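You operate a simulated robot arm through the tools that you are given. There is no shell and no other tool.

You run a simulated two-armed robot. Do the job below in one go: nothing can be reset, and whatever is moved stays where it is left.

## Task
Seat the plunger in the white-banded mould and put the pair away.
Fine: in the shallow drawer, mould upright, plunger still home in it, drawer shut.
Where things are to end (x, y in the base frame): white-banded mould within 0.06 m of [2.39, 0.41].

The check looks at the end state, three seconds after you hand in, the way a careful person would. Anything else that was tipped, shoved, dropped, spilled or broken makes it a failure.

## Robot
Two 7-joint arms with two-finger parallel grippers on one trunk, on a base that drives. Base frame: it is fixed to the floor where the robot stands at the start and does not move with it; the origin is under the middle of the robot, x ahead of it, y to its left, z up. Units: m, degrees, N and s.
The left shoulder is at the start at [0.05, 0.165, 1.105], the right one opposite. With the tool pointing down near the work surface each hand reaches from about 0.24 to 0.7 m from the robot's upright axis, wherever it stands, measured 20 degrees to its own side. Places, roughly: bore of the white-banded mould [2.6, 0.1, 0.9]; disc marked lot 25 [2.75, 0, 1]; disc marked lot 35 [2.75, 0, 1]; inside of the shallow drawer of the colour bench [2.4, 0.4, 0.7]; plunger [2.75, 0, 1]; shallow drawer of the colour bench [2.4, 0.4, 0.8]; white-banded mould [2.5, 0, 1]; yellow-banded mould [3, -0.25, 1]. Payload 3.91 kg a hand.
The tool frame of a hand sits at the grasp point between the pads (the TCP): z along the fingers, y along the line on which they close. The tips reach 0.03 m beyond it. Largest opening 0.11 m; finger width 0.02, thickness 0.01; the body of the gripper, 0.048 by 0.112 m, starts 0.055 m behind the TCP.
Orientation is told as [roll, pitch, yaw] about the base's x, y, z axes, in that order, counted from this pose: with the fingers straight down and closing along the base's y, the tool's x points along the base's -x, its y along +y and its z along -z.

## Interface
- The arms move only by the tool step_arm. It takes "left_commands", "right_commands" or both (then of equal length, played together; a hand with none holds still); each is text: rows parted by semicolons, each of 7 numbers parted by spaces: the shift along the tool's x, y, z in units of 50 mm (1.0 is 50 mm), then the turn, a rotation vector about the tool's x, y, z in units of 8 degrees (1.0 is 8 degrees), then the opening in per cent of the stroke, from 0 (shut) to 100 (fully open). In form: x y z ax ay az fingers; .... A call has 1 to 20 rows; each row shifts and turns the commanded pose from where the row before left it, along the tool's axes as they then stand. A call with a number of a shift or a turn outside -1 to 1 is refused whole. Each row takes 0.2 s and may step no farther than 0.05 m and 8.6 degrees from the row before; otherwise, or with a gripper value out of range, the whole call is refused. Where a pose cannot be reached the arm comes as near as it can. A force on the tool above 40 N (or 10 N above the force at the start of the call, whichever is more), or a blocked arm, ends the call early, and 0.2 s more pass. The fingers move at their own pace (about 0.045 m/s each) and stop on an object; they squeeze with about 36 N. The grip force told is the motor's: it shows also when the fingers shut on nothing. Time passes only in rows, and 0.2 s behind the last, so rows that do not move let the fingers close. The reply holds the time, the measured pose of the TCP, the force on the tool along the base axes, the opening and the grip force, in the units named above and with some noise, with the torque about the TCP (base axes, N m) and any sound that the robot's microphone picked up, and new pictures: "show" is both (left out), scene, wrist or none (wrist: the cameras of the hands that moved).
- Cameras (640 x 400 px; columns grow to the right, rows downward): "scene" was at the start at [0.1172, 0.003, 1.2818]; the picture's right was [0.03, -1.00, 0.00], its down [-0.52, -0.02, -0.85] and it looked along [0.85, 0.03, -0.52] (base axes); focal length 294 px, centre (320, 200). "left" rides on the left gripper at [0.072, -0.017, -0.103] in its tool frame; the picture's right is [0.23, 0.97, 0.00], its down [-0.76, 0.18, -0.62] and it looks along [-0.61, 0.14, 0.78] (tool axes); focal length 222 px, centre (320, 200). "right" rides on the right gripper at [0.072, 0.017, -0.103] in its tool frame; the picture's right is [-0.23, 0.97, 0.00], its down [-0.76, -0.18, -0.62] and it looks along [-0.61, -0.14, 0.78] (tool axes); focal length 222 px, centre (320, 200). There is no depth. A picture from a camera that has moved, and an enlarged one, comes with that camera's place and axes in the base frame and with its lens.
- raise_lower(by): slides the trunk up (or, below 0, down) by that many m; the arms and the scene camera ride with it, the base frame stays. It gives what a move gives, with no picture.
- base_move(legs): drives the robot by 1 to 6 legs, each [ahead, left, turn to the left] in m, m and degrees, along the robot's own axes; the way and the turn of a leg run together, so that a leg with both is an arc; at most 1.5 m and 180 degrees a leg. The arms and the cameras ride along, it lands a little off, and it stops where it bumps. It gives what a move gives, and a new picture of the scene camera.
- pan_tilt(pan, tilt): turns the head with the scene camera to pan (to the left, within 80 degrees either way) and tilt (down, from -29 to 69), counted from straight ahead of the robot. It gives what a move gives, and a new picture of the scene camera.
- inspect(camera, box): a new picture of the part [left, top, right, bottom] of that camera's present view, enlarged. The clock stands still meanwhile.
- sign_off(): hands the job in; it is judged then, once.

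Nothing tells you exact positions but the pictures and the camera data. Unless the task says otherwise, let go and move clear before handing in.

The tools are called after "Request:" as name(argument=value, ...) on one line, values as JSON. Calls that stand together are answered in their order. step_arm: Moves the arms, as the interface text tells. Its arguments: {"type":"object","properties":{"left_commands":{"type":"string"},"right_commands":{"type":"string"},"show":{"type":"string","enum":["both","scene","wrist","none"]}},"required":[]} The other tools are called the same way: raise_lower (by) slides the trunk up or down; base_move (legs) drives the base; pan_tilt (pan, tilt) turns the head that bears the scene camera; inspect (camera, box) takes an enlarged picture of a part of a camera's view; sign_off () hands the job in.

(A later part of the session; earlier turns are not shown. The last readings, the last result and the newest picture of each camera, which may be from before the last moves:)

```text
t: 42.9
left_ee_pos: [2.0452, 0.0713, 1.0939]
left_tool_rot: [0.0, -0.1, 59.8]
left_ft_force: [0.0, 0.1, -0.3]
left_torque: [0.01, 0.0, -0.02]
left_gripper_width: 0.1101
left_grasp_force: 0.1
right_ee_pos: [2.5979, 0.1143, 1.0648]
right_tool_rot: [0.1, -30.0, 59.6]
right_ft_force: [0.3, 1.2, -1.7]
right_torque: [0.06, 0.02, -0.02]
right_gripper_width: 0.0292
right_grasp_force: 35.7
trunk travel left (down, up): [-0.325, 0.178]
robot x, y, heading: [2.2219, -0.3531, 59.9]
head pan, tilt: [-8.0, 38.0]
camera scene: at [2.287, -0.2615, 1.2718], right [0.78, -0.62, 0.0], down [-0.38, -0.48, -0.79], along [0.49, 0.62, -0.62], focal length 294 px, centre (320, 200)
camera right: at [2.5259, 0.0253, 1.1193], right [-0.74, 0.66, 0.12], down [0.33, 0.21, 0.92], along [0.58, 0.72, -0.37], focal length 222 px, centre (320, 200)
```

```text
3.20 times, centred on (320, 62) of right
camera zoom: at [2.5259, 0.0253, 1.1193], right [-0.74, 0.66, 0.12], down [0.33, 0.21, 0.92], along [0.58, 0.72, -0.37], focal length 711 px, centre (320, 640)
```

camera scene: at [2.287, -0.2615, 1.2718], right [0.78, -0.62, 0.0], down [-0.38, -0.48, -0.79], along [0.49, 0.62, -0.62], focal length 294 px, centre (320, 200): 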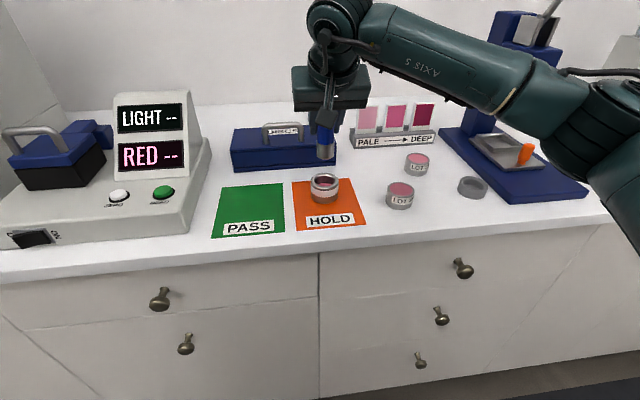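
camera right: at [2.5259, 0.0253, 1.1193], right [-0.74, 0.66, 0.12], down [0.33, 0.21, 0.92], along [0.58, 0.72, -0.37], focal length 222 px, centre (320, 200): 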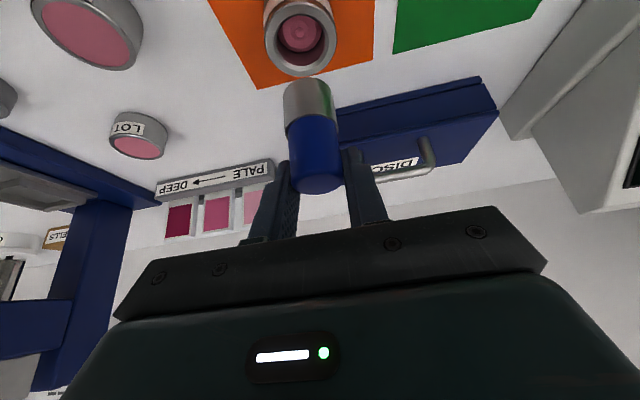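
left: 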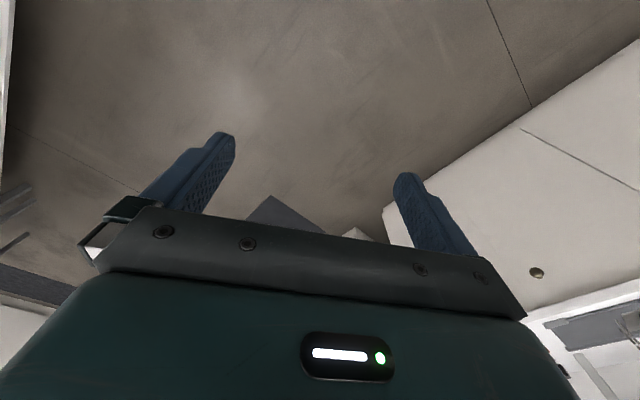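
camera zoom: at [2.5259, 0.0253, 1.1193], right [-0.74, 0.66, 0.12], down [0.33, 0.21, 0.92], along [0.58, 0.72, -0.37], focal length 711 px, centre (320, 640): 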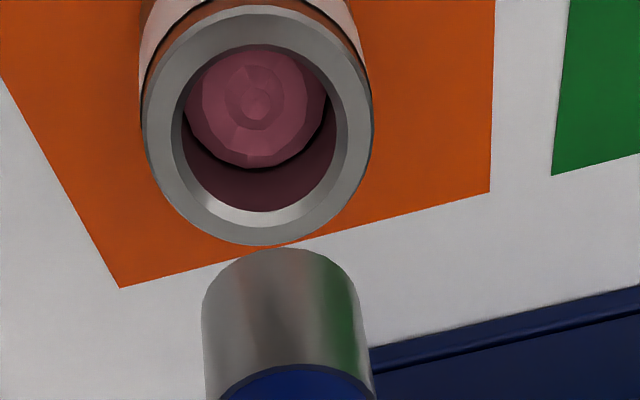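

The wrist view shows the bore just behind and aligned within ~2 mm. Lowering to just above the rim and checking again.

Request:
step_arm(right_commands="0.27 0.01 0.42 0 0 0 0;0.25 0 0.433 0 0 0 0;0 0 0 0 0 0 0")

Request:
inspect(camera="scene", box=[276, 115, 372, 215])

Request:
inspect(camera="right", box=[220, 0, 420, 125])

```text
t: 43.7
left_ee_pos: [2.046, 0.0724, 1.0944]
left_tool_rot: [0.0, 0.0, 59.9]
left_ft_force: [-0.7, -0.2, 0.0]
left_torque: [0.0, 0.01, 0.01]
left_gripper_width: 0.1102
left_grasp_force: 0.1
right_ee_pos: [2.5962, 0.1149, 1.0144]
right_tool_rot: [0.2, -29.9, 59.6]
right_ft_force: [-0.1, 0.2, -0.7]
right_torque: [0.01, -0.03, 0.0]
right_gripper_width: 0.0291
right_grasp_force: 36.1
trunk travel left (down, up): [-0.325, 0.178]
robot x, y, heading: [2.2206, -0.3569, 59.7]
head pan, tilt: [-8.0, 38.0]
camera scene: at [2.2867, -0.2614, 1.2718], right [0.78, -0.62, 0.0], down [-0.38, -0.48, -0.79], along [0.49, 0.62, -0.62], focal length 294 px, centre (320, 200)
camera right: at [2.5248, 0.0258, 1.0686], right [-0.74, 0.66, 0.12], down [0.33, 0.21, 0.92], along [0.58, 0.72, -0.37], focal length 222 px, centre (320, 200)
```

scene: 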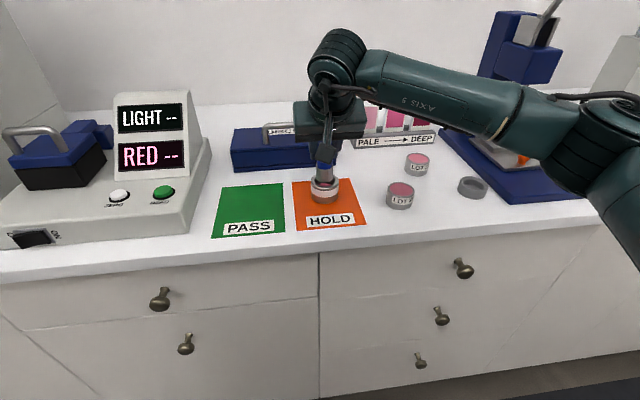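
right: 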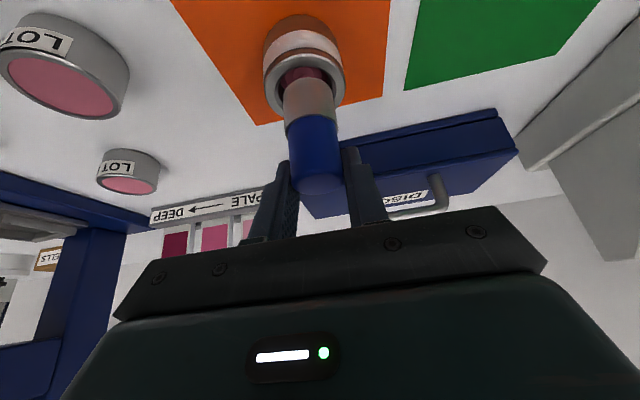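

```text
4.00 times, centred on (324, 165) of scene
camera zoom: at [2.2867, -0.2614, 1.2718], right [0.78, -0.62, 0.0], down [-0.38, -0.48, -0.79], along [0.49, 0.62, -0.62], focal length 1175 px, centre (304, 340)
```

zoom: 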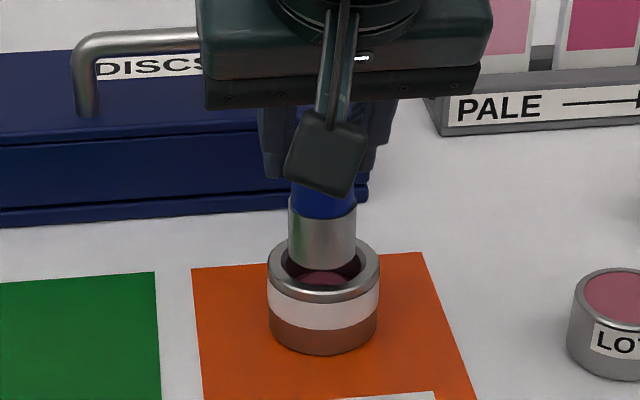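

```text
3.20 times, centred on (320, 62) of right
camera zoom: at [2.5248, 0.0258, 1.0686], right [-0.74, 0.66, 0.12], down [0.33, 0.21, 0.92], along [0.58, 0.72, -0.37], focal length 711 px, centre (320, 640)
```

zoom: 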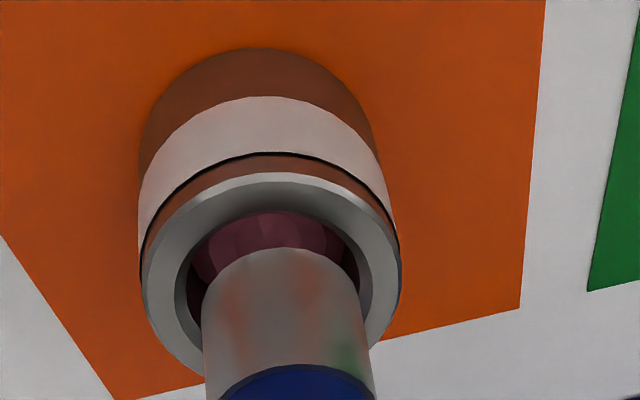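

Plunger sits centred over the bore within ~1 mm. Lowering it into the bore in small steps.

Request:
step_arm(right_commands="0.1 -0.01 0.1732 0 0 0 0;0.1 0 0.1732 0 0 0 0;0.05 0 0.0866 0 0 0 0;0 0 0 0 0 0 0", show="none")

Request:
inspect(camera="scene", box=[276, 115, 372, 215])

Request:
inspect(camera="right", box=[220, 0, 420, 125])

```text
t: 44.7
left_ee_pos: [2.0454, 0.0717, 1.0946]
left_tool_rot: [0.1, 0.0, 59.8]
left_ft_force: [0.2, 0.7, 0.6]
left_torque: [-0.01, -0.01, -0.01]
left_gripper_width: 0.1101
left_grasp_force: 0.0
right_ee_pos: [2.596, 0.1157, 0.99]
right_tool_rot: [0.1, -30.0, 59.6]
right_ft_force: [0.2, 1.8, 1.6]
right_torque: [0.1, -0.07, 0.0]
right_gripper_width: 0.029
right_grasp_force: 36.1
trunk travel left (down, up): [-0.325, 0.178]
robot x, y, heading: [2.2215, -0.3555, 59.6]
head pan, tilt: [-8.0, 38.0]
```

```text
4.00 times, centred on (324, 165) of scene
camera zoom: at [2.2867, -0.2615, 1.2718], right [0.78, -0.62, 0.0], down [-0.38, -0.48, -0.79], along [0.49, 0.62, -0.62], focal length 1175 px, centre (304, 340)
```

zoom: 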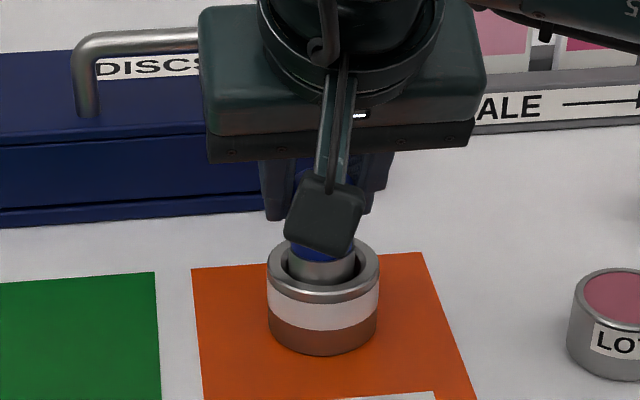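

```text
3.20 times, centred on (320, 62) of right
camera zoom: at [2.5249, 0.0261, 1.0441], right [-0.74, 0.66, 0.12], down [0.33, 0.21, 0.92], along [0.58, 0.72, -0.37], focal length 711 px, centre (320, 640)
```

zoom: 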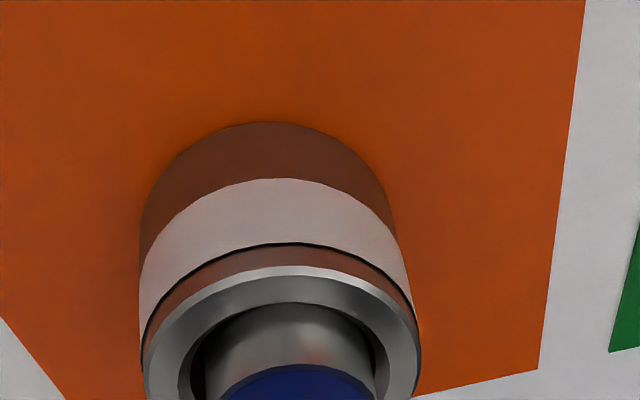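

The plunger is inside the bore. Continuing down gently until it meets the disc.

Request:
step_arm(right_commands="0.04 0 0.0693 0 0 0 0;0.03 0 0.052 0 0 0 0;0 0 0 0 0 0 0", show="none")

Request:
inspect(camera="scene", box=[276, 115, 372, 215])

Request:
inspect(camera="right", box=[220, 50, 420, 175])

```text
t: 45.5
left_ee_pos: [2.0452, 0.071, 1.0944]
left_tool_rot: [0.0, -0.1, 59.8]
left_ft_force: [1.2, 0.0, 0.6]
left_torque: [-0.03, 0.04, 0.01]
left_gripper_width: 0.1101
left_grasp_force: 0.1
right_ee_pos: [2.5961, 0.1157, 0.9842]
right_tool_rot: [0.2, -30.3, 59.6]
right_ft_force: [2.8, 0.6, 19.8]
right_torque: [-0.15, -0.22, -0.04]
right_gripper_width: 0.0293
right_grasp_force: 36.3
trunk travel left (down, up): [-0.325, 0.178]
robot x, y, heading: [2.2251, -0.3553, 59.7]
head pan, tilt: [-8.0, 38.0]
```

```text
4.00 times, centred on (324, 165) of scene
camera zoom: at [2.2859, -0.2629, 1.2721], right [0.78, -0.62, 0.0], down [-0.38, -0.48, -0.79], along [0.49, 0.62, -0.61], focal length 1175 px, centre (304, 340)
```

zoom: 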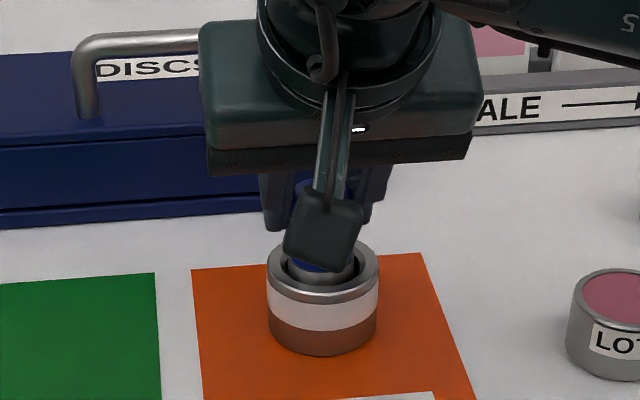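

```text
3.20 times, centred on (320, 112) of right
camera zoom: at [2.5246, 0.026, 1.0381], right [-0.74, 0.66, 0.12], down [0.33, 0.2, 0.92], along [0.59, 0.72, -0.37], focal length 711 px, centre (320, 480)
```

zoom: 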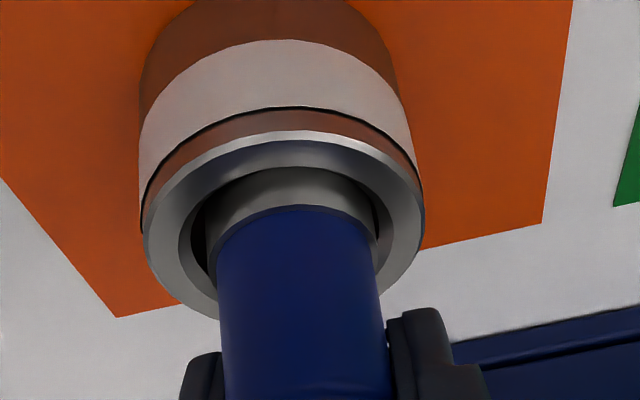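

Firm 20 N contact at the depth where the disc top should be, handle bottom just above the rim. I'll release, back up, and inspect the seating.

Request:
step_arm(right_commands="0 0 0 0 0 0 60;0 0 0 0 0 0 60;0 0 0 0 0 0 60;-0.2 0 -0.3464 0 0 0 60;-0.3 0 -0.5196 0 0 0 60;-0.4 0 -0.6928 0 0 0 60;0 0 0 0 0 0 60")

Request:
inspect(camera="scene", box=[276, 140, 372, 215])

Request:
inspect(camera="right", box=[220, 0, 420, 125])

```text
t: 47.1
left_ee_pos: [2.0455, 0.0714, 1.0928]
left_tool_rot: [0.0, 0.1, 59.9]
left_ft_force: [0.9, -0.6, 0.3]
left_torque: [0.01, 0.04, -0.03]
left_gripper_width: 0.1097
left_grasp_force: 0.0
right_ee_pos: [2.5955, 0.116, 1.0714]
right_tool_rot: [0.2, -30.1, 59.6]
right_ft_force: [0.1, 0.2, -0.6]
right_torque: [-0.01, 0.0, 0.02]
right_gripper_width: 0.0659
right_grasp_force: 0.0
trunk travel left (down, up): [-0.325, 0.178]
robot x, y, heading: [2.2218, -0.3551, 59.8]
head pan, tilt: [-8.0, 38.0]
camera scene: at [2.2868, -0.2615, 1.2718], right [0.78, -0.62, 0.0], down [-0.38, -0.48, -0.79], along [0.49, 0.62, -0.62], focal length 294 px, centre (320, 200)
camera right: at [2.5236, 0.027, 1.126], right [-0.74, 0.66, 0.12], down [0.33, 0.21, 0.92], along [0.58, 0.72, -0.37], focal length 222 px, centre (320, 200)
```

scene: 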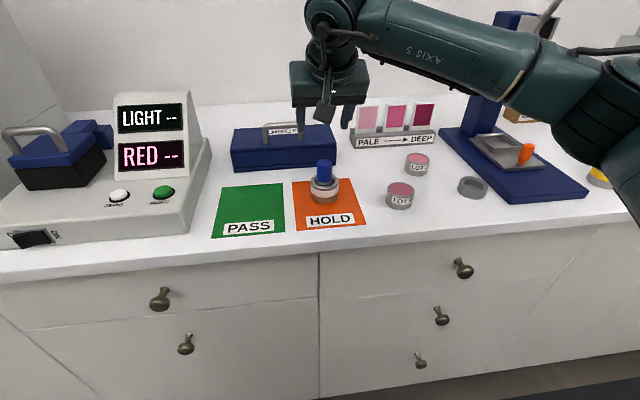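
right: 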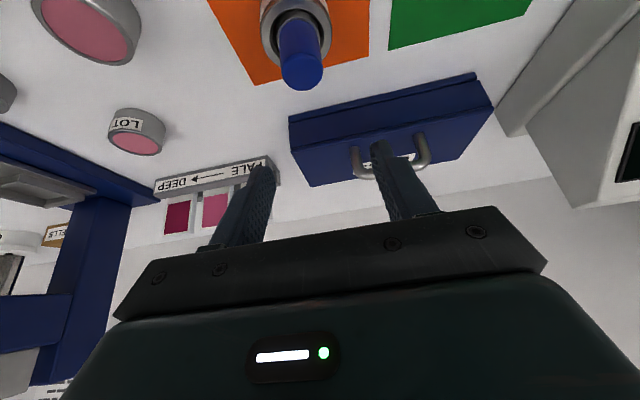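

```text
5.33 times, centred on (324, 178) of scene
camera zoom: at [2.2868, -0.2615, 1.2718], right [0.78, -0.62, 0.0], down [-0.38, -0.48, -0.79], along [0.49, 0.62, -0.62], focal length 1567 px, centre (299, 320)
```

zoom: 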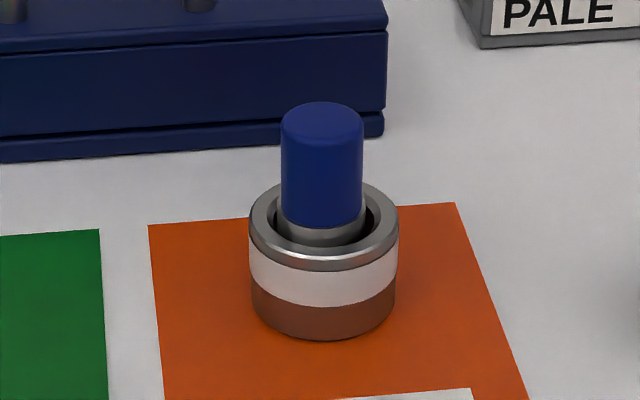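

```text
3.20 times, centred on (320, 62) of right
camera zoom: at [2.5236, 0.027, 1.126], right [-0.74, 0.66, 0.12], down [0.33, 0.21, 0.92], along [0.58, 0.72, -0.37], focal length 711 px, centre (320, 640)
```

zoom: 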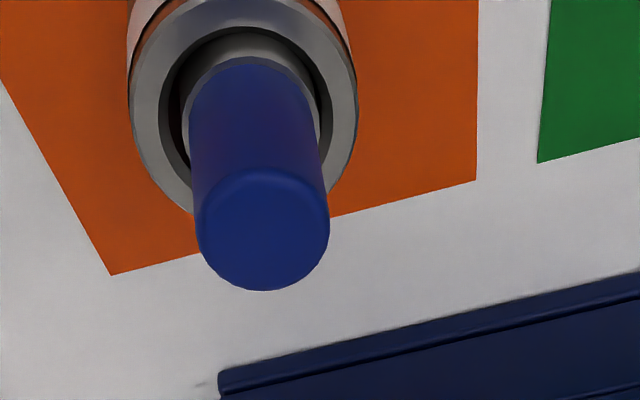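

The plunger stands upright in the mould, seated on the disc (top ≈0.98 m). Next I retract the right arm and shift the base right so it stands beside the drawer's swing, letting the left hand open the drawer, carry the mould, and close it.

Request:
step_arm(right_commands="0.866 0 -0.5 0 0 0 60;0.866 0 -0.5 0 0 0 60;0.866 0 -0.5 0 0 0 60;0.866 0 -0.5 0 0 0 60;0.866 0 -0.5 0 0 0 60;0 -1 0 0 0 0 60;0 -1 0 0 0 0 60;0 -1 0 0 0 0 60;0 -1 0 0 0 0 60;0 0 0 0 0 0 60", show="none")

Request:
base_move(legs=[[0, -0.31, 0]])

Request:
pan_tilt(pan=30, tilt=40)

```text
t: 49.3
left_ee_pos: [2.0446, 0.0707, 1.0931]
left_tool_rot: [0.0, -0.1, 59.8]
left_ft_force: [-0.1, -0.4, 0.3]
left_torque: [0.0, 0.01, -0.04]
left_gripper_width: 0.1103
left_grasp_force: 0.2
right_ee_pos: [2.6451, -0.2014, 1.0719]
right_tool_rot: [0.1, -30.0, 59.7]
right_ft_force: [-0.7, 0.1, -0.6]
right_torque: [-0.01, 0.0, -0.02]
right_gripper_width: 0.0659
right_grasp_force: 0.0
trunk travel left (down, up): [-0.325, 0.178]
robot x, y, heading: [2.2244, -0.3576, 59.9]
head pan, tilt: [-8.0, 38.0]
```

```text
t: 52.6
left_ee_pos: [2.3083, -0.0837, 1.0933]
left_tool_rot: [0.1, 0.0, 60.0]
left_ft_force: [-0.4, 0.0, 1.0]
left_torque: [0.02, -0.01, 0.0]
left_gripper_width: 0.11
left_grasp_force: 0.0
right_ee_pos: [2.908, -0.3542, 1.0726]
right_tool_rot: [0.2, -29.9, 59.9]
right_ft_force: [-0.1, -0.3, 0.5]
right_torque: [-0.02, -0.08, 0.02]
right_gripper_width: 0.0659
right_grasp_force: 0.0
trunk travel left (down, up): [-0.325, 0.178]
robot x, y, heading: [2.4852, -0.5082, 59.8]
head pan, tilt: [-8.0, 38.0]
camera scene: at [2.5508, -0.4152, 1.2718], right [0.79, -0.62, 0.0], down [-0.38, -0.48, -0.79], along [0.49, 0.62, -0.62], focal length 294 px, centre (320, 200)
```

scene: 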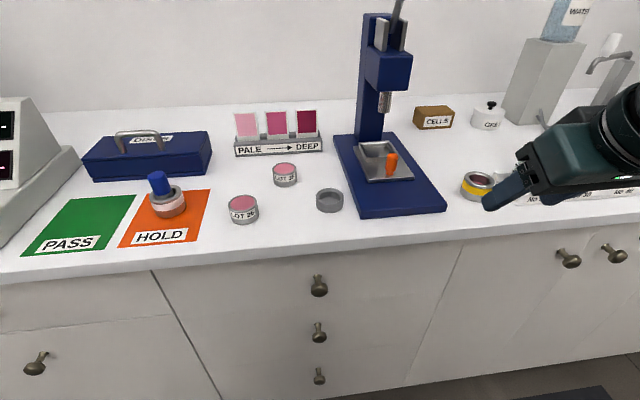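

```text
t: 53.6
left_ee_pos: [2.3082, -0.082, 1.0938]
left_tool_rot: [-0.1, 0.1, 60.1]
left_ft_force: [-0.5, -0.5, 0.4]
left_torque: [0.0, -0.03, 0.03]
left_gripper_width: 0.1103
left_grasp_force: 0.0
right_ee_pos: [2.908, -0.3541, 1.0707]
right_tool_rot: [0.1, -29.9, 59.7]
right_ft_force: [-0.2, -1.0, -0.2]
right_torque: [0.01, 0.01, -0.02]
right_gripper_width: 0.0663
right_grasp_force: 0.0
trunk travel left (down, up): [-0.325, 0.178]
robot x, y, heading: [2.4832, -0.5071, 59.9]
head pan, tilt: [30.0, 40.0]
camera scene: at [2.4976, -0.398, 1.2688], right [1.0, 0.0, 0.0], down [0.0, -0.64, -0.77], along [0.0, 0.77, -0.64], focal length 294 px, centre (320, 200)
```

scene: 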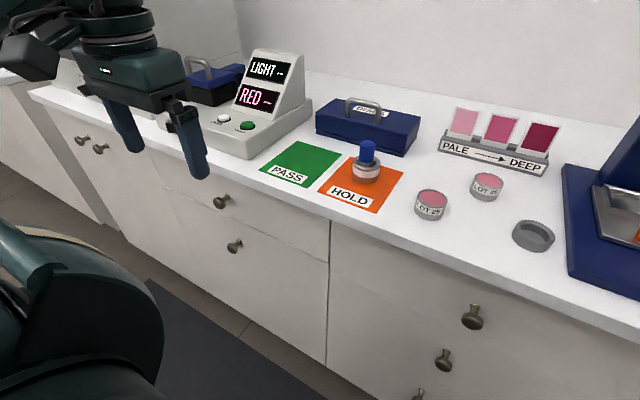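

The view over the drawer is good. Zooming on the knob and counter edge to fix the drawer pull direction.

Request:
inspect(camera="scene", box=[180, 170, 276, 230])

Request:
inspect(camera="scene", box=[100, 80, 420, 280])

Request:
inspect(camera="scene", box=[400, 200, 640, 350])

```text
6.67 times, centred on (228, 200) of scene
camera zoom: at [2.4976, -0.398, 1.2688], right [1.0, 0.0, 0.0], down [0.0, -0.64, -0.77], along [0.0, 0.77, -0.64], focal length 1959 px, centre (933, 200)
```

zoom: 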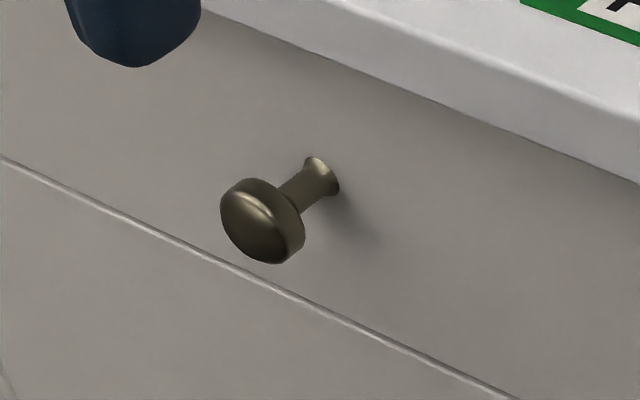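

```text
2.00 times, centred on (260, 180) of scene
camera zoom: at [2.4976, -0.398, 1.2688], right [1.0, 0.0, 0.0], down [0.0, -0.64, -0.77], along [0.0, 0.77, -0.64], focal length 588 px, centre (440, 240)
```

zoom: 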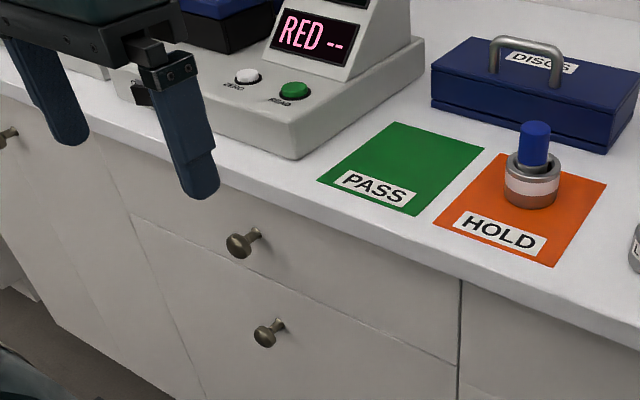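

```text
2.67 times, centred on (520, 275) of scene
camera zoom: at [2.4976, -0.398, 1.2688], right [1.0, 0.0, 0.0], down [0.0, -0.64, -0.77], along [0.0, 0.77, -0.64], focal length 784 px, centre (-213, 0)
```

zoom: 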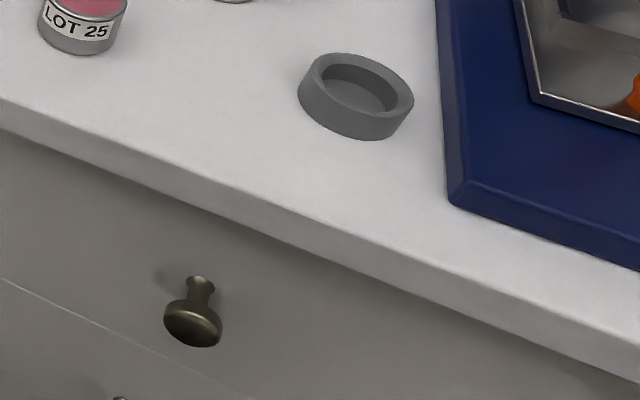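

Knob head triangulates to ≈[2.250, 0.151, 0.80]; drawer face n aligns with my heading (≈60°). I want to know the extent of my own body at drawer height before opening it, so I look down-left.

Request:
pan_tilt(pan=70, tilt=60)

Request:
inspect(camera="left", box=[0, 0, 640, 400])

Request:
inspect(camera="right", box=[0, 0, 640, 400])

```text
t: 54.7
left_ee_pos: [2.309, -0.0825, 1.093]
left_tool_rot: [0.0, 0.0, 60.0]
left_ft_force: [1.0, -0.6, 0.4]
left_torque: [0.0, 0.05, 0.02]
left_gripper_width: 0.1097
left_grasp_force: 0.2
right_ee_pos: [2.9076, -0.3531, 1.0717]
right_tool_rot: [0.0, -30.0, 59.8]
right_ft_force: [-0.2, -0.5, 0.9]
right_torque: [0.01, -0.02, 0.04]
right_gripper_width: 0.0662
right_grasp_force: 0.0
trunk travel left (down, up): [-0.325, 0.178]
robot x, y, heading: [2.4825, -0.5063, 60.1]
head pan, tilt: [70.0, 60.0]
camera scene: at [2.4547, -0.4318, 1.2421], right [0.77, 0.64, 0.0], down [0.55, -0.66, -0.5], along [-0.32, 0.38, -0.87], focal length 294 px, centre (320, 200)
```

scene: 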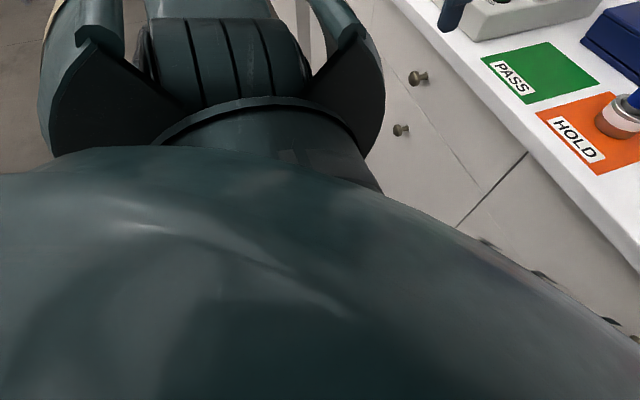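

```text
1.00 times, centred on (320, 200) of left (not enlarged: the box is as wide or as high as the picture)
camera zoom: at [2.2865, -0.1542, 1.1963], right [-0.96, 0.29, 0.0], down [0.23, 0.75, 0.62], along [0.18, 0.6, -0.78], focal length 222 px, centre (320, 200)
```

zoom: 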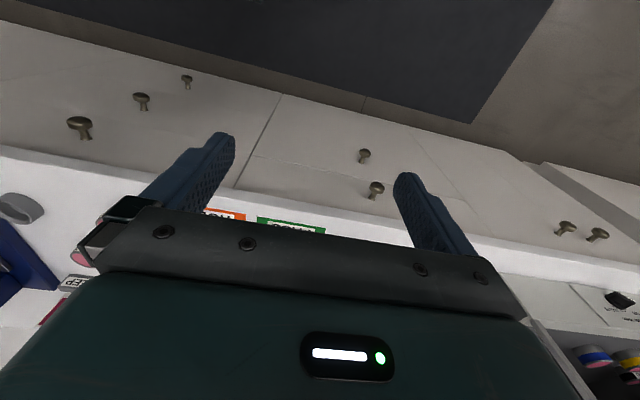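

```text
1.00 times, centred on (320, 200) of right (not enlarged: the box is as wide or as high as the picture)
camera zoom: at [2.8366, -0.4433, 1.1265], right [-0.74, 0.66, 0.12], down [0.33, 0.21, 0.92], along [0.58, 0.72, -0.37], focal length 222 px, centre (320, 200)
```

zoom: 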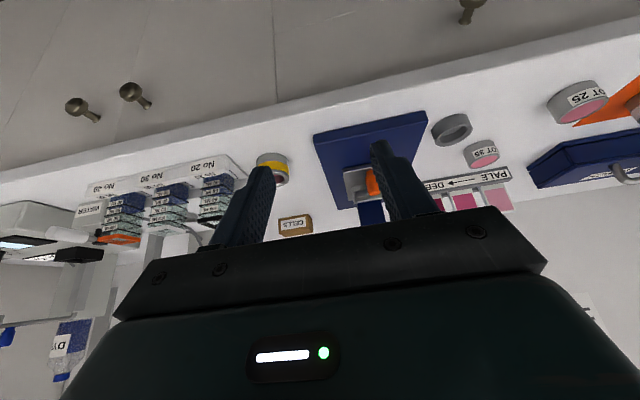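

I'll shift the base another 0.1 m right for drawer clearance, then bring the left hand down in front of the knob, tilted to point forward.

Request:
base_move(legs=[[0, -0.1, 0]])

Request:
pan_tilt(pan=38, tilt=40)

Request:
step_arm(left_commands="0 0.6 0.8 0 0 0 100;0 0.6 0.8 0 0 0 100;0 0.6 0.8 0 0 0 100;0 0.6 0.8 0 0 0 100;0 0.6 0.8 0 0 0 100;0 0 0 0 0 0 100")

```text
t: 56.3
left_ee_pos: [2.398, -0.1349, 1.0948]
left_tool_rot: [-0.1, 0.1, 60.0]
left_ft_force: [0.3, 0.5, -0.4]
left_torque: [0.01, -0.02, -0.01]
left_gripper_width: 0.1102
left_grasp_force: 0.1
right_ee_pos: [2.9974, -0.4056, 1.0718]
right_tool_rot: [0.2, -30.1, 59.7]
right_ft_force: [0.5, -0.4, 0.9]
right_torque: [-0.02, 0.01, -0.01]
right_gripper_width: 0.0656
right_grasp_force: 0.0
trunk travel left (down, up): [-0.325, 0.178]
robot x, y, heading: [2.5719, -0.5576, 60.2]
head pan, tilt: [70.0, 60.0]
camera scene: at [2.5439, -0.4836, 1.2421], right [0.77, 0.64, 0.0], down [0.56, -0.66, -0.5], along [-0.32, 0.38, -0.87], focal length 294 px, centre (320, 200)
```

scene: 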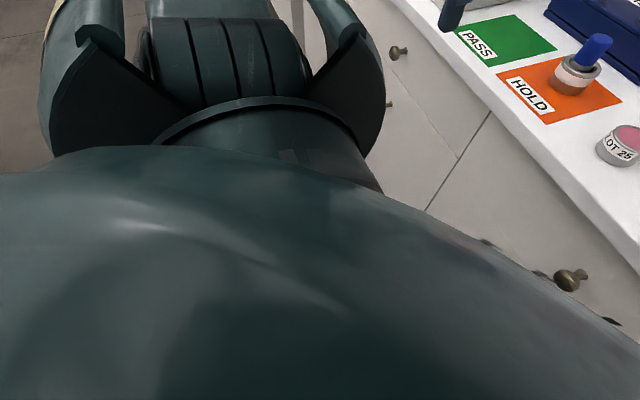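

```text
t: 57.2
left_ee_pos: [2.396, -0.1355, 1.094]
left_tool_rot: [0.0, 0.0, 60.0]
left_ft_force: [0.0, -0.7, -0.6]
left_torque: [-0.02, 0.02, -0.01]
left_gripper_width: 0.11
left_grasp_force: 0.1
right_ee_pos: [2.9967, -0.4054, 1.0714]
right_tool_rot: [0.1, -30.0, 59.8]
right_ft_force: [0.0, 0.4, 0.6]
right_torque: [-0.03, -0.04, 0.0]
right_gripper_width: 0.0659
right_grasp_force: 0.1
trunk travel left (down, up): [-0.325, 0.178]
robot x, y, heading: [2.5742, -0.5618, 59.6]
head pan, tilt: [38.0, 40.0]
camera scene: at [2.5746, -0.4504, 1.2688], right [0.99, 0.14, 0.0], down [0.09, -0.64, -0.77], along [-0.11, 0.76, -0.64], focal length 294 px, centre (320, 200)
```

scene: 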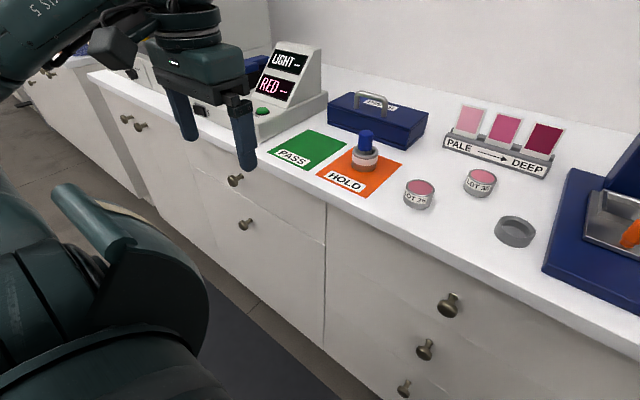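

```text
t: 58.6
left_ee_pos: [2.2791, -0.0525, 0.8943]
left_tool_rot: [0.0, -0.2, 60.0]
left_ft_force: [-0.7, -0.2, -0.7]
left_torque: [0.02, -0.01, 0.01]
left_gripper_width: 0.1101
left_grasp_force: 0.0
left hand out of reach, approached as far as the arm can: row 1
right_ee_pos: [2.9984, -0.4062, 1.0724]
right_tool_rot: [0.2, -29.9, 59.8]
right_ft_force: [-0.4, 0.1, 0.2]
right_torque: [0.03, -0.03, -0.01]
right_gripper_width: 0.066
right_grasp_force: 0.1
trunk travel left (down, up): [-0.325, 0.178]
robot x, y, heading: [2.5713, -0.5558, 60.0]
head pan, tilt: [38.0, 40.0]
camera scene: at [2.5749, -0.4506, 1.2689], right [0.99, 0.14, 0.0], down [0.09, -0.64, -0.77], along [-0.11, 0.76, -0.64], focal length 294 px, centre (320, 200)
camera left: at [2.2574, -0.1238, 0.9965], right [-0.96, 0.29, 0.0], down [0.23, 0.75, 0.63], along [0.18, 0.6, -0.78], focal length 222 px, centre (320, 200)
```

scene: 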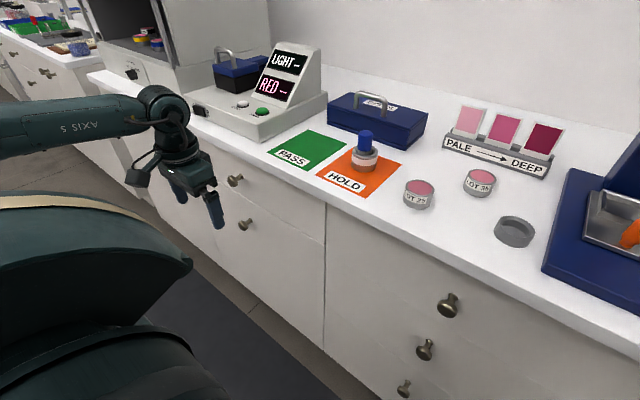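
left: 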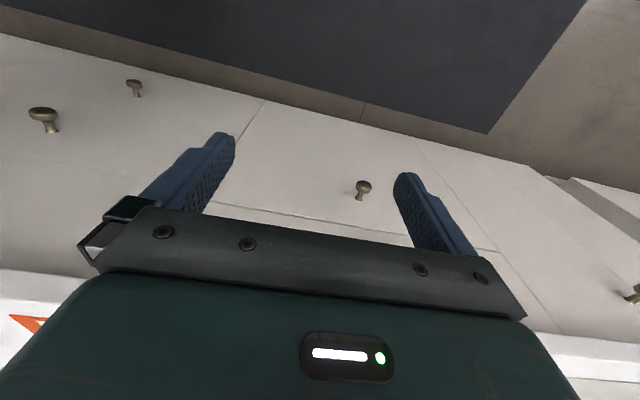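

The knob is in view. Tilting the left hand forward 60° while sliding left onto the knob's approach line.

Request:
step_arm(left_commands="0 0.318 0 0 -0.9375 0 100;0 0.318 0 0 -0.9375 0 100;0 0.318 0 0 -0.9375 0 100;0 0.318 0 0 -0.9375 0 100;0 0.318 0 0 -0.9375 0 100;0 0.318 0 0 -0.9375 0 100;0 0.318 0 0 -0.9375 0 100;0 0.318 0 0 -0.9375 0 100;0 0 0 0 0 0 100")

```text
t: 60.6
left_ee_pos: [2.2558, 0.0218, 0.8777]
left_tool_rot: [0.0, -60.2, 60.1]
left_ft_force: [0.6, 0.7, 0.7]
left_torque: [0.0, 0.01, 0.0]
left_gripper_width: 0.1099
left_grasp_force: 0.1
left hand out of reach, approached as far as the arm can: row 1, 2, 3, 4, 5
right_ee_pos: [2.9973, -0.4055, 1.0721]
right_tool_rot: [0.1, -30.0, 59.8]
right_ft_force: [0.1, -0.7, -0.3]
right_torque: [-0.02, -0.03, 0.01]
right_gripper_width: 0.0659
right_grasp_force: 0.1
trunk travel left (down, up): [-0.325, 0.178]
robot x, y, heading: [2.5736, -0.5596, 59.7]
head pan, tilt: [38.0, 40.0]
camera scene: at [2.5747, -0.4505, 1.2688], right [0.99, 0.14, 0.0], down [0.09, -0.64, -0.77], along [-0.11, 0.76, -0.64], focal length 294 px, centre (320, 200)
camera left: at [2.2077, -0.096, 0.8661], right [-0.9, 0.39, -0.2], down [-0.23, -0.05, 0.97], along [0.37, 0.92, 0.14], focal length 222 px, centre (320, 200)
```

scene: 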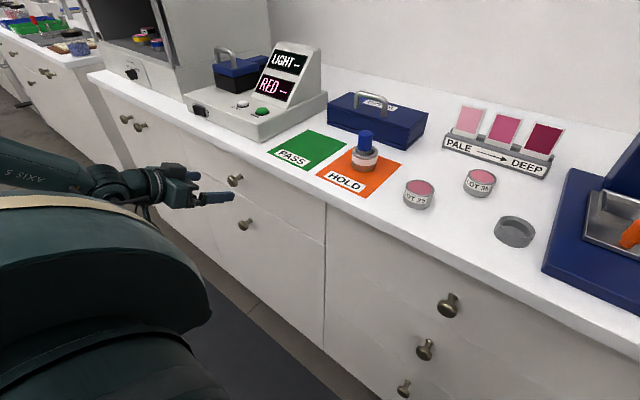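
left: 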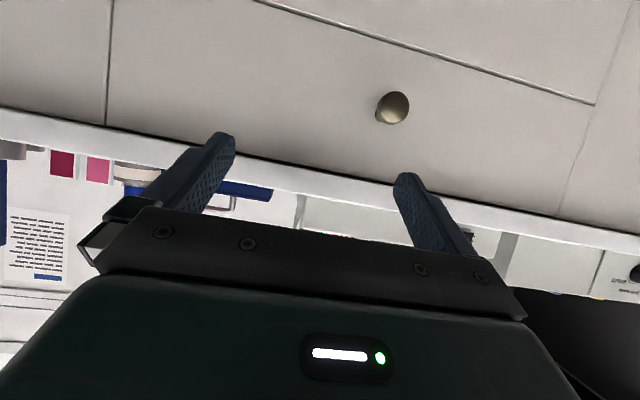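

The knob head is ~0.11 m ahead, 0.07 m left and 0.084 m below the left TCP. Moving to the pre-grasp point in front of it.

Request:
step_arm(left_commands="0.182 0.695 0.625 0 0 0 80;0.182 0.695 0.625 0 0 0 80;0 0 0 0 0 0 80")

```text
t: 61.4
left_ee_pos: [2.2187, 0.0944, 0.8299]
left_tool_rot: [0.0, -60.0, 60.1]
left_ft_force: [-0.3, 0.6, 0.4]
left_torque: [-0.02, 0.01, 0.03]
left_gripper_width: 0.0878
left_grasp_force: 0.0
right_ee_pos: [2.9965, -0.4055, 1.0723]
right_tool_rot: [0.1, -29.9, 59.7]
right_ft_force: [0.4, 0.5, -0.5]
right_torque: [0.03, 0.01, -0.02]
right_gripper_width: 0.066
right_grasp_force: 0.1
trunk travel left (down, up): [-0.325, 0.178]
robot x, y, heading: [2.5744, -0.5628, 59.7]
head pan, tilt: [38.0, 40.0]
camera scene: at [2.5748, -0.4506, 1.2688], right [0.99, 0.14, 0.0], down [0.09, -0.64, -0.77], along [-0.11, 0.76, -0.64], focal length 294 px, centre (320, 200)
camera left: at [2.1696, -0.0235, 0.8177], right [-0.9, 0.39, -0.2], down [-0.23, -0.05, 0.97], along [0.37, 0.92, 0.13], focal length 222 px, centre (320, 200)
```

scene: 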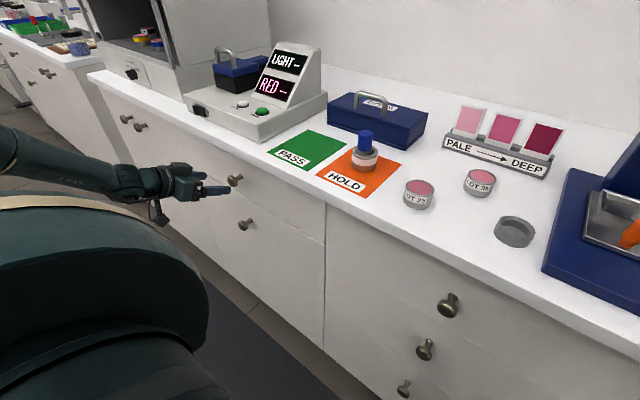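
left: 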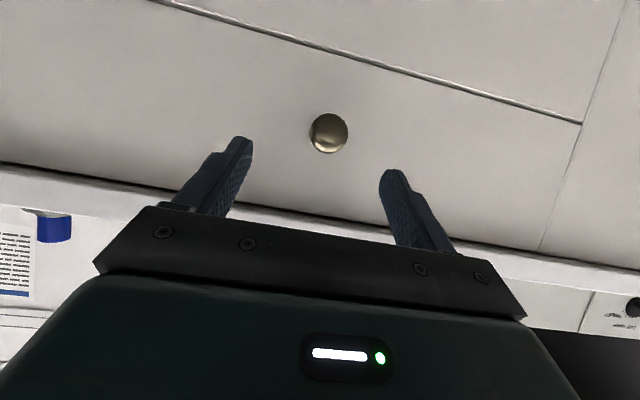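

Well aligned now. Advancing along the finger axis onto the knob head and closing.

Request:
step_arm(left_commands="0.026 0.045 0.6 0 0 0 80;0.026 0.045 0.4 0 0 0 80;0 0 0.23 0 0 0 80;0 0 0 0 0 0 80;0 0 0 0 0 0 0;0 0 0 0 0 0 0;0 0 0 0 0 0 0;0 0 0 0 0 0 0")

```text
t: 63.2
left_ee_pos: [2.2376, 0.143, 0.7975]
left_tool_rot: [0.3, -60.0, 60.0]
left_ft_force: [-6.9, 6.3, 0.3]
left_torque: [-0.16, 0.22, -0.11]
left_gripper_width: 0.0338
left_grasp_force: 35.8
right_ee_pos: [2.9965, -0.4047, 1.0712]
right_tool_rot: [0.1, -30.1, 59.8]
right_ft_force: [0.1, 0.5, -0.2]
right_torque: [-0.02, 0.03, 0.02]
right_gripper_width: 0.0659
right_grasp_force: 0.2
trunk travel left (down, up): [-0.325, 0.178]
robot x, y, heading: [2.5738, -0.5616, 59.9]
head pan, tilt: [38.0, 40.0]
camera scene: at [2.5741, -0.4498, 1.2687], right [0.99, 0.14, 0.0], down [0.09, -0.64, -0.77], along [-0.11, 0.76, -0.64], focal length 294 px, centre (320, 200)
camera left: at [2.1892, 0.0254, 0.7864], right [-0.9, 0.39, -0.2], down [-0.23, -0.05, 0.97], along [0.37, 0.92, 0.13], focal length 222 px, centre (320, 200)
```

scene: 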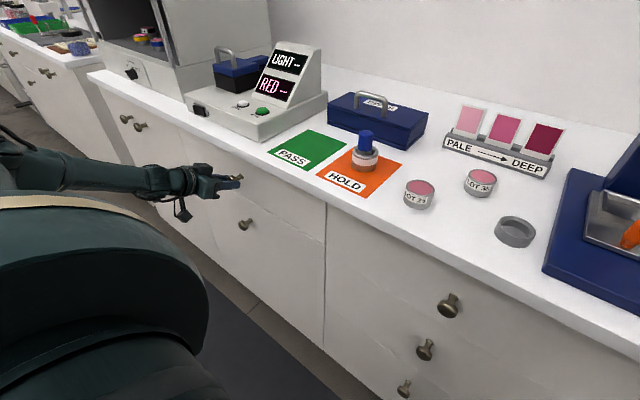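
left: 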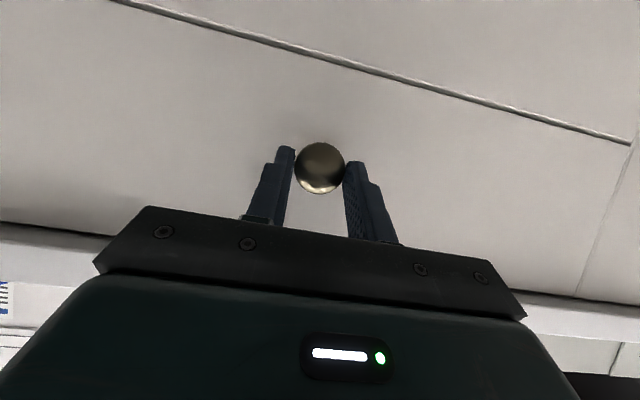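

The knob is gripped (34 mm). Pulling straight out, first a short way.

Request:
step_arm(left_commands="0.1 0 -0.1732 0 0 0 0;0.2 0 -0.3464 0 0 0 0;0.3 0 -0.5196 0 0 0 0;0.3 0 -0.5196 0 0 0 0;0 0 0 0 0 0 0")

```text
t: 64.4
left_ee_pos: [2.1905, 0.0645, 0.7993]
left_tool_rot: [0.3, -59.9, 60.0]
left_ft_force: [-19.5, 7.2, 1.7]
left_torque: [0.7, -0.1, 0.31]
left_gripper_width: 0.0335
left_grasp_force: 45.2
right_ee_pos: [2.9954, -0.4049, 1.0719]
right_tool_rot: [0.0, -30.1, 60.0]
right_ft_force: [-0.4, 0.3, -0.5]
right_torque: [-0.01, 0.03, 0.0]
right_gripper_width: 0.0661
right_grasp_force: 0.1
trunk travel left (down, up): [-0.325, 0.178]
robot x, y, heading: [2.5722, -0.558, 59.9]
head pan, tilt: [38.0, 40.0]
camera scene: at [2.5731, -0.4501, 1.2687], right [0.99, 0.14, 0.0], down [0.09, -0.64, -0.77], along [-0.1, 0.76, -0.64], focal length 294 px, centre (320, 200)
camera left: at [2.1425, -0.0537, 0.7867], right [-0.9, 0.38, -0.19], down [-0.23, -0.05, 0.97], along [0.36, 0.92, 0.13], focal length 222 px, centre (320, 200)
```

scene: 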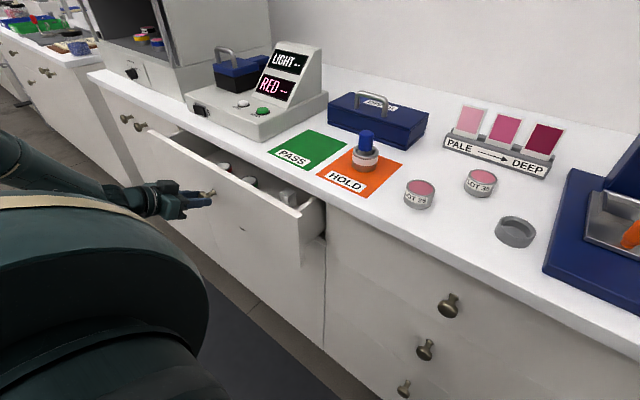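
left: 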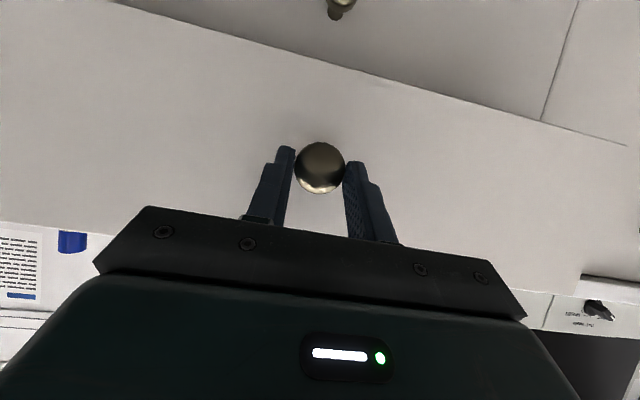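

The drawer slides out, with some pots already inside. There's sideways load building, so I correct slightly left and continue.

Request:
step_arm(left_commands="0.1 0.06 -0.1732 0 0 0 0;0.3 0.01 -0.5196 0 0 0 0;0.3 0.01 -0.5196 0 0 0 0;0.3 0.01 -0.5196 0 0 0 0;0 0 0 0 0 0 0")

```text
t: 65.6
left_ee_pos: [2.1403, -0.0189, 0.7983]
left_tool_rot: [0.0, -60.2, 59.9]
left_ft_force: [-11.6, 3.5, 11.4]
left_torque: [0.91, -0.47, -0.42]
left_gripper_width: 0.0337
left_grasp_force: 45.3
right_ee_pos: [2.997, -0.4046, 1.0729]
right_tool_rot: [0.1, -30.0, 59.8]
right_ft_force: [0.3, 0.3, 0.0]
right_torque: [-0.02, 0.0, 0.0]
right_gripper_width: 0.0658
right_grasp_force: 0.1
trunk travel left (down, up): [-0.325, 0.178]
robot x, y, heading: [2.5754, -0.5626, 60.0]
head pan, tilt: [38.0, 40.0]
camera scene: at [2.5745, -0.4514, 1.269], right [0.99, 0.14, 0.0], down [0.09, -0.64, -0.77], along [-0.11, 0.76, -0.64], focal length 294 px, centre (320, 200)
camera left: at [2.092, -0.1374, 0.786], right [-0.9, 0.39, -0.2], down [-0.23, -0.05, 0.97], along [0.37, 0.92, 0.14], focal length 222 px, centre (320, 200)
```

scene: 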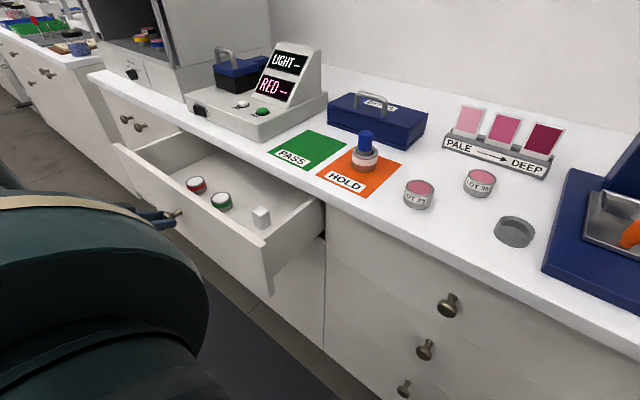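
left: 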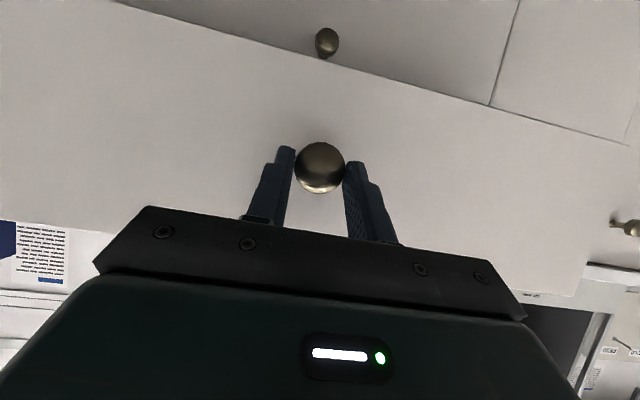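

Opened about 0.19 m; two banded moulds and a small white block are in the drawer's front part. Continuing the pull to gain room behind them.

Request:
step_arm(left_commands="0.1 0.02 -0.1732 0 0 0 0;0.3 0.02 -0.5196 0 0 0 0;0.3 0.02 -0.5196 0 0 0 0;0.3 0.02 -0.5196 0 0 0 0;0.1 0.02 -0.1732 0 0 0 0;0 0 0 0 0 0 0")

```text
t: 67.0
left_ee_pos: [2.0825, -0.1156, 0.7983]
left_tool_rot: [-0.4, -60.1, 60.1]
left_ft_force: [13.7, -6.7, 12.1]
left_torque: [-0.1, -0.57, -0.77]
left_gripper_width: 0.0336
left_grasp_force: 45.3
right_ee_pos: [2.9982, -0.407, 1.0701]
right_tool_rot: [0.3, -30.0, 59.7]
right_ft_force: [0.1, 0.0, 0.3]
right_torque: [0.04, 0.0, 0.03]
right_gripper_width: 0.066
right_grasp_force: 0.0
trunk travel left (down, up): [-0.325, 0.178]
robot x, y, heading: [2.5712, -0.5616, 59.8]
head pan, tilt: [38.0, 40.0]
camera scene: at [2.5768, -0.4519, 1.269], right [0.99, 0.14, 0.0], down [0.09, -0.64, -0.77], along [-0.11, 0.76, -0.64], focal length 294 px, centre (320, 200)
camera left: at [2.0344, -0.2334, 0.7867], right [-0.9, 0.39, -0.2], down [-0.24, -0.05, 0.97], along [0.37, 0.92, 0.13], focal length 222 px, centre (320, 200)
```

scene: 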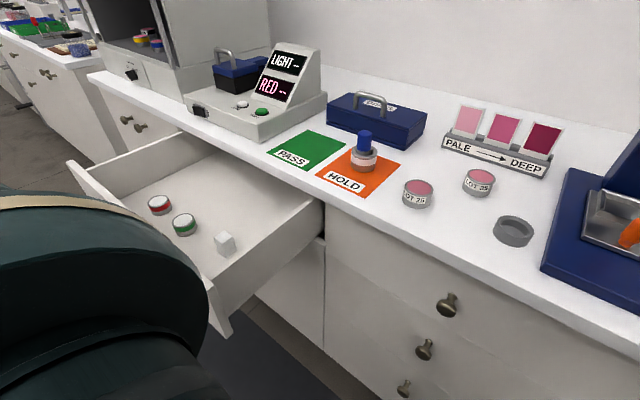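
left: 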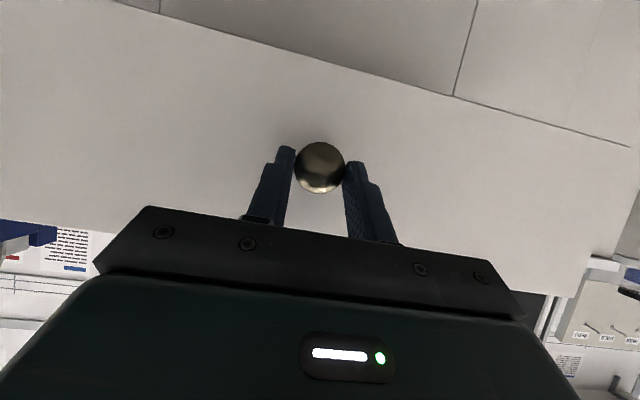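

Open ≈0.30 m and no end stop yet. The target spot inside is clear of the two moulds and block, but needs a bit more clearance from the counter lip, so I pull another 4–5 cm.

Request:
step_arm(left_commands="0.15 -0.01 -0.26 0 0 0 0;0.2 0.01 -0.3464 0 0 0 0;0.12 0.01 -0.2078 0 0 0 0;0 0 0 0 0 0 0", show="scene")

```text
t: 68.0
left_ee_pos: [2.0605, -0.1541, 0.7979]
left_tool_rot: [-0.4, -60.0, 60.2]
left_ft_force: [22.9, -12.6, 5.6]
left_torque: [0.54, -0.5, -0.74]
left_gripper_width: 0.0334
left_grasp_force: 45.0
right_ee_pos: [2.9988, -0.407, 1.0713]
right_tool_rot: [0.3, -29.9, 59.7]
right_ft_force: [-0.9, -0.8, 0.6]
right_torque: [0.01, -0.02, 0.0]
right_gripper_width: 0.0661
right_grasp_force: 0.1
trunk travel left (down, up): [-0.325, 0.178]
robot x, y, heading: [2.5742, -0.561, 59.9]
head pan, tilt: [38.0, 40.0]
camera scene: at [2.5771, -0.452, 1.2689], right [0.99, 0.14, 0.0], down [0.09, -0.64, -0.77], along [-0.11, 0.76, -0.64], focal length 294 px, centre (320, 200)
```

scene: 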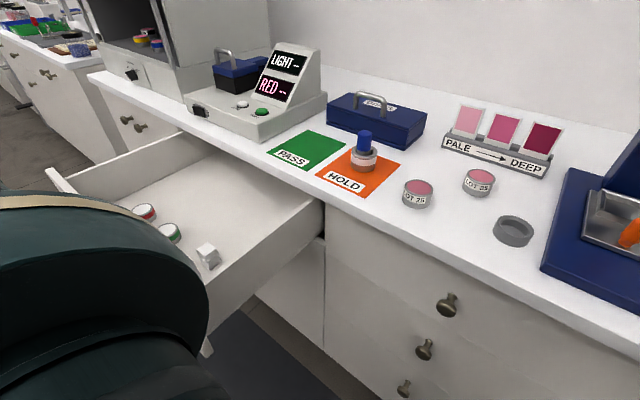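

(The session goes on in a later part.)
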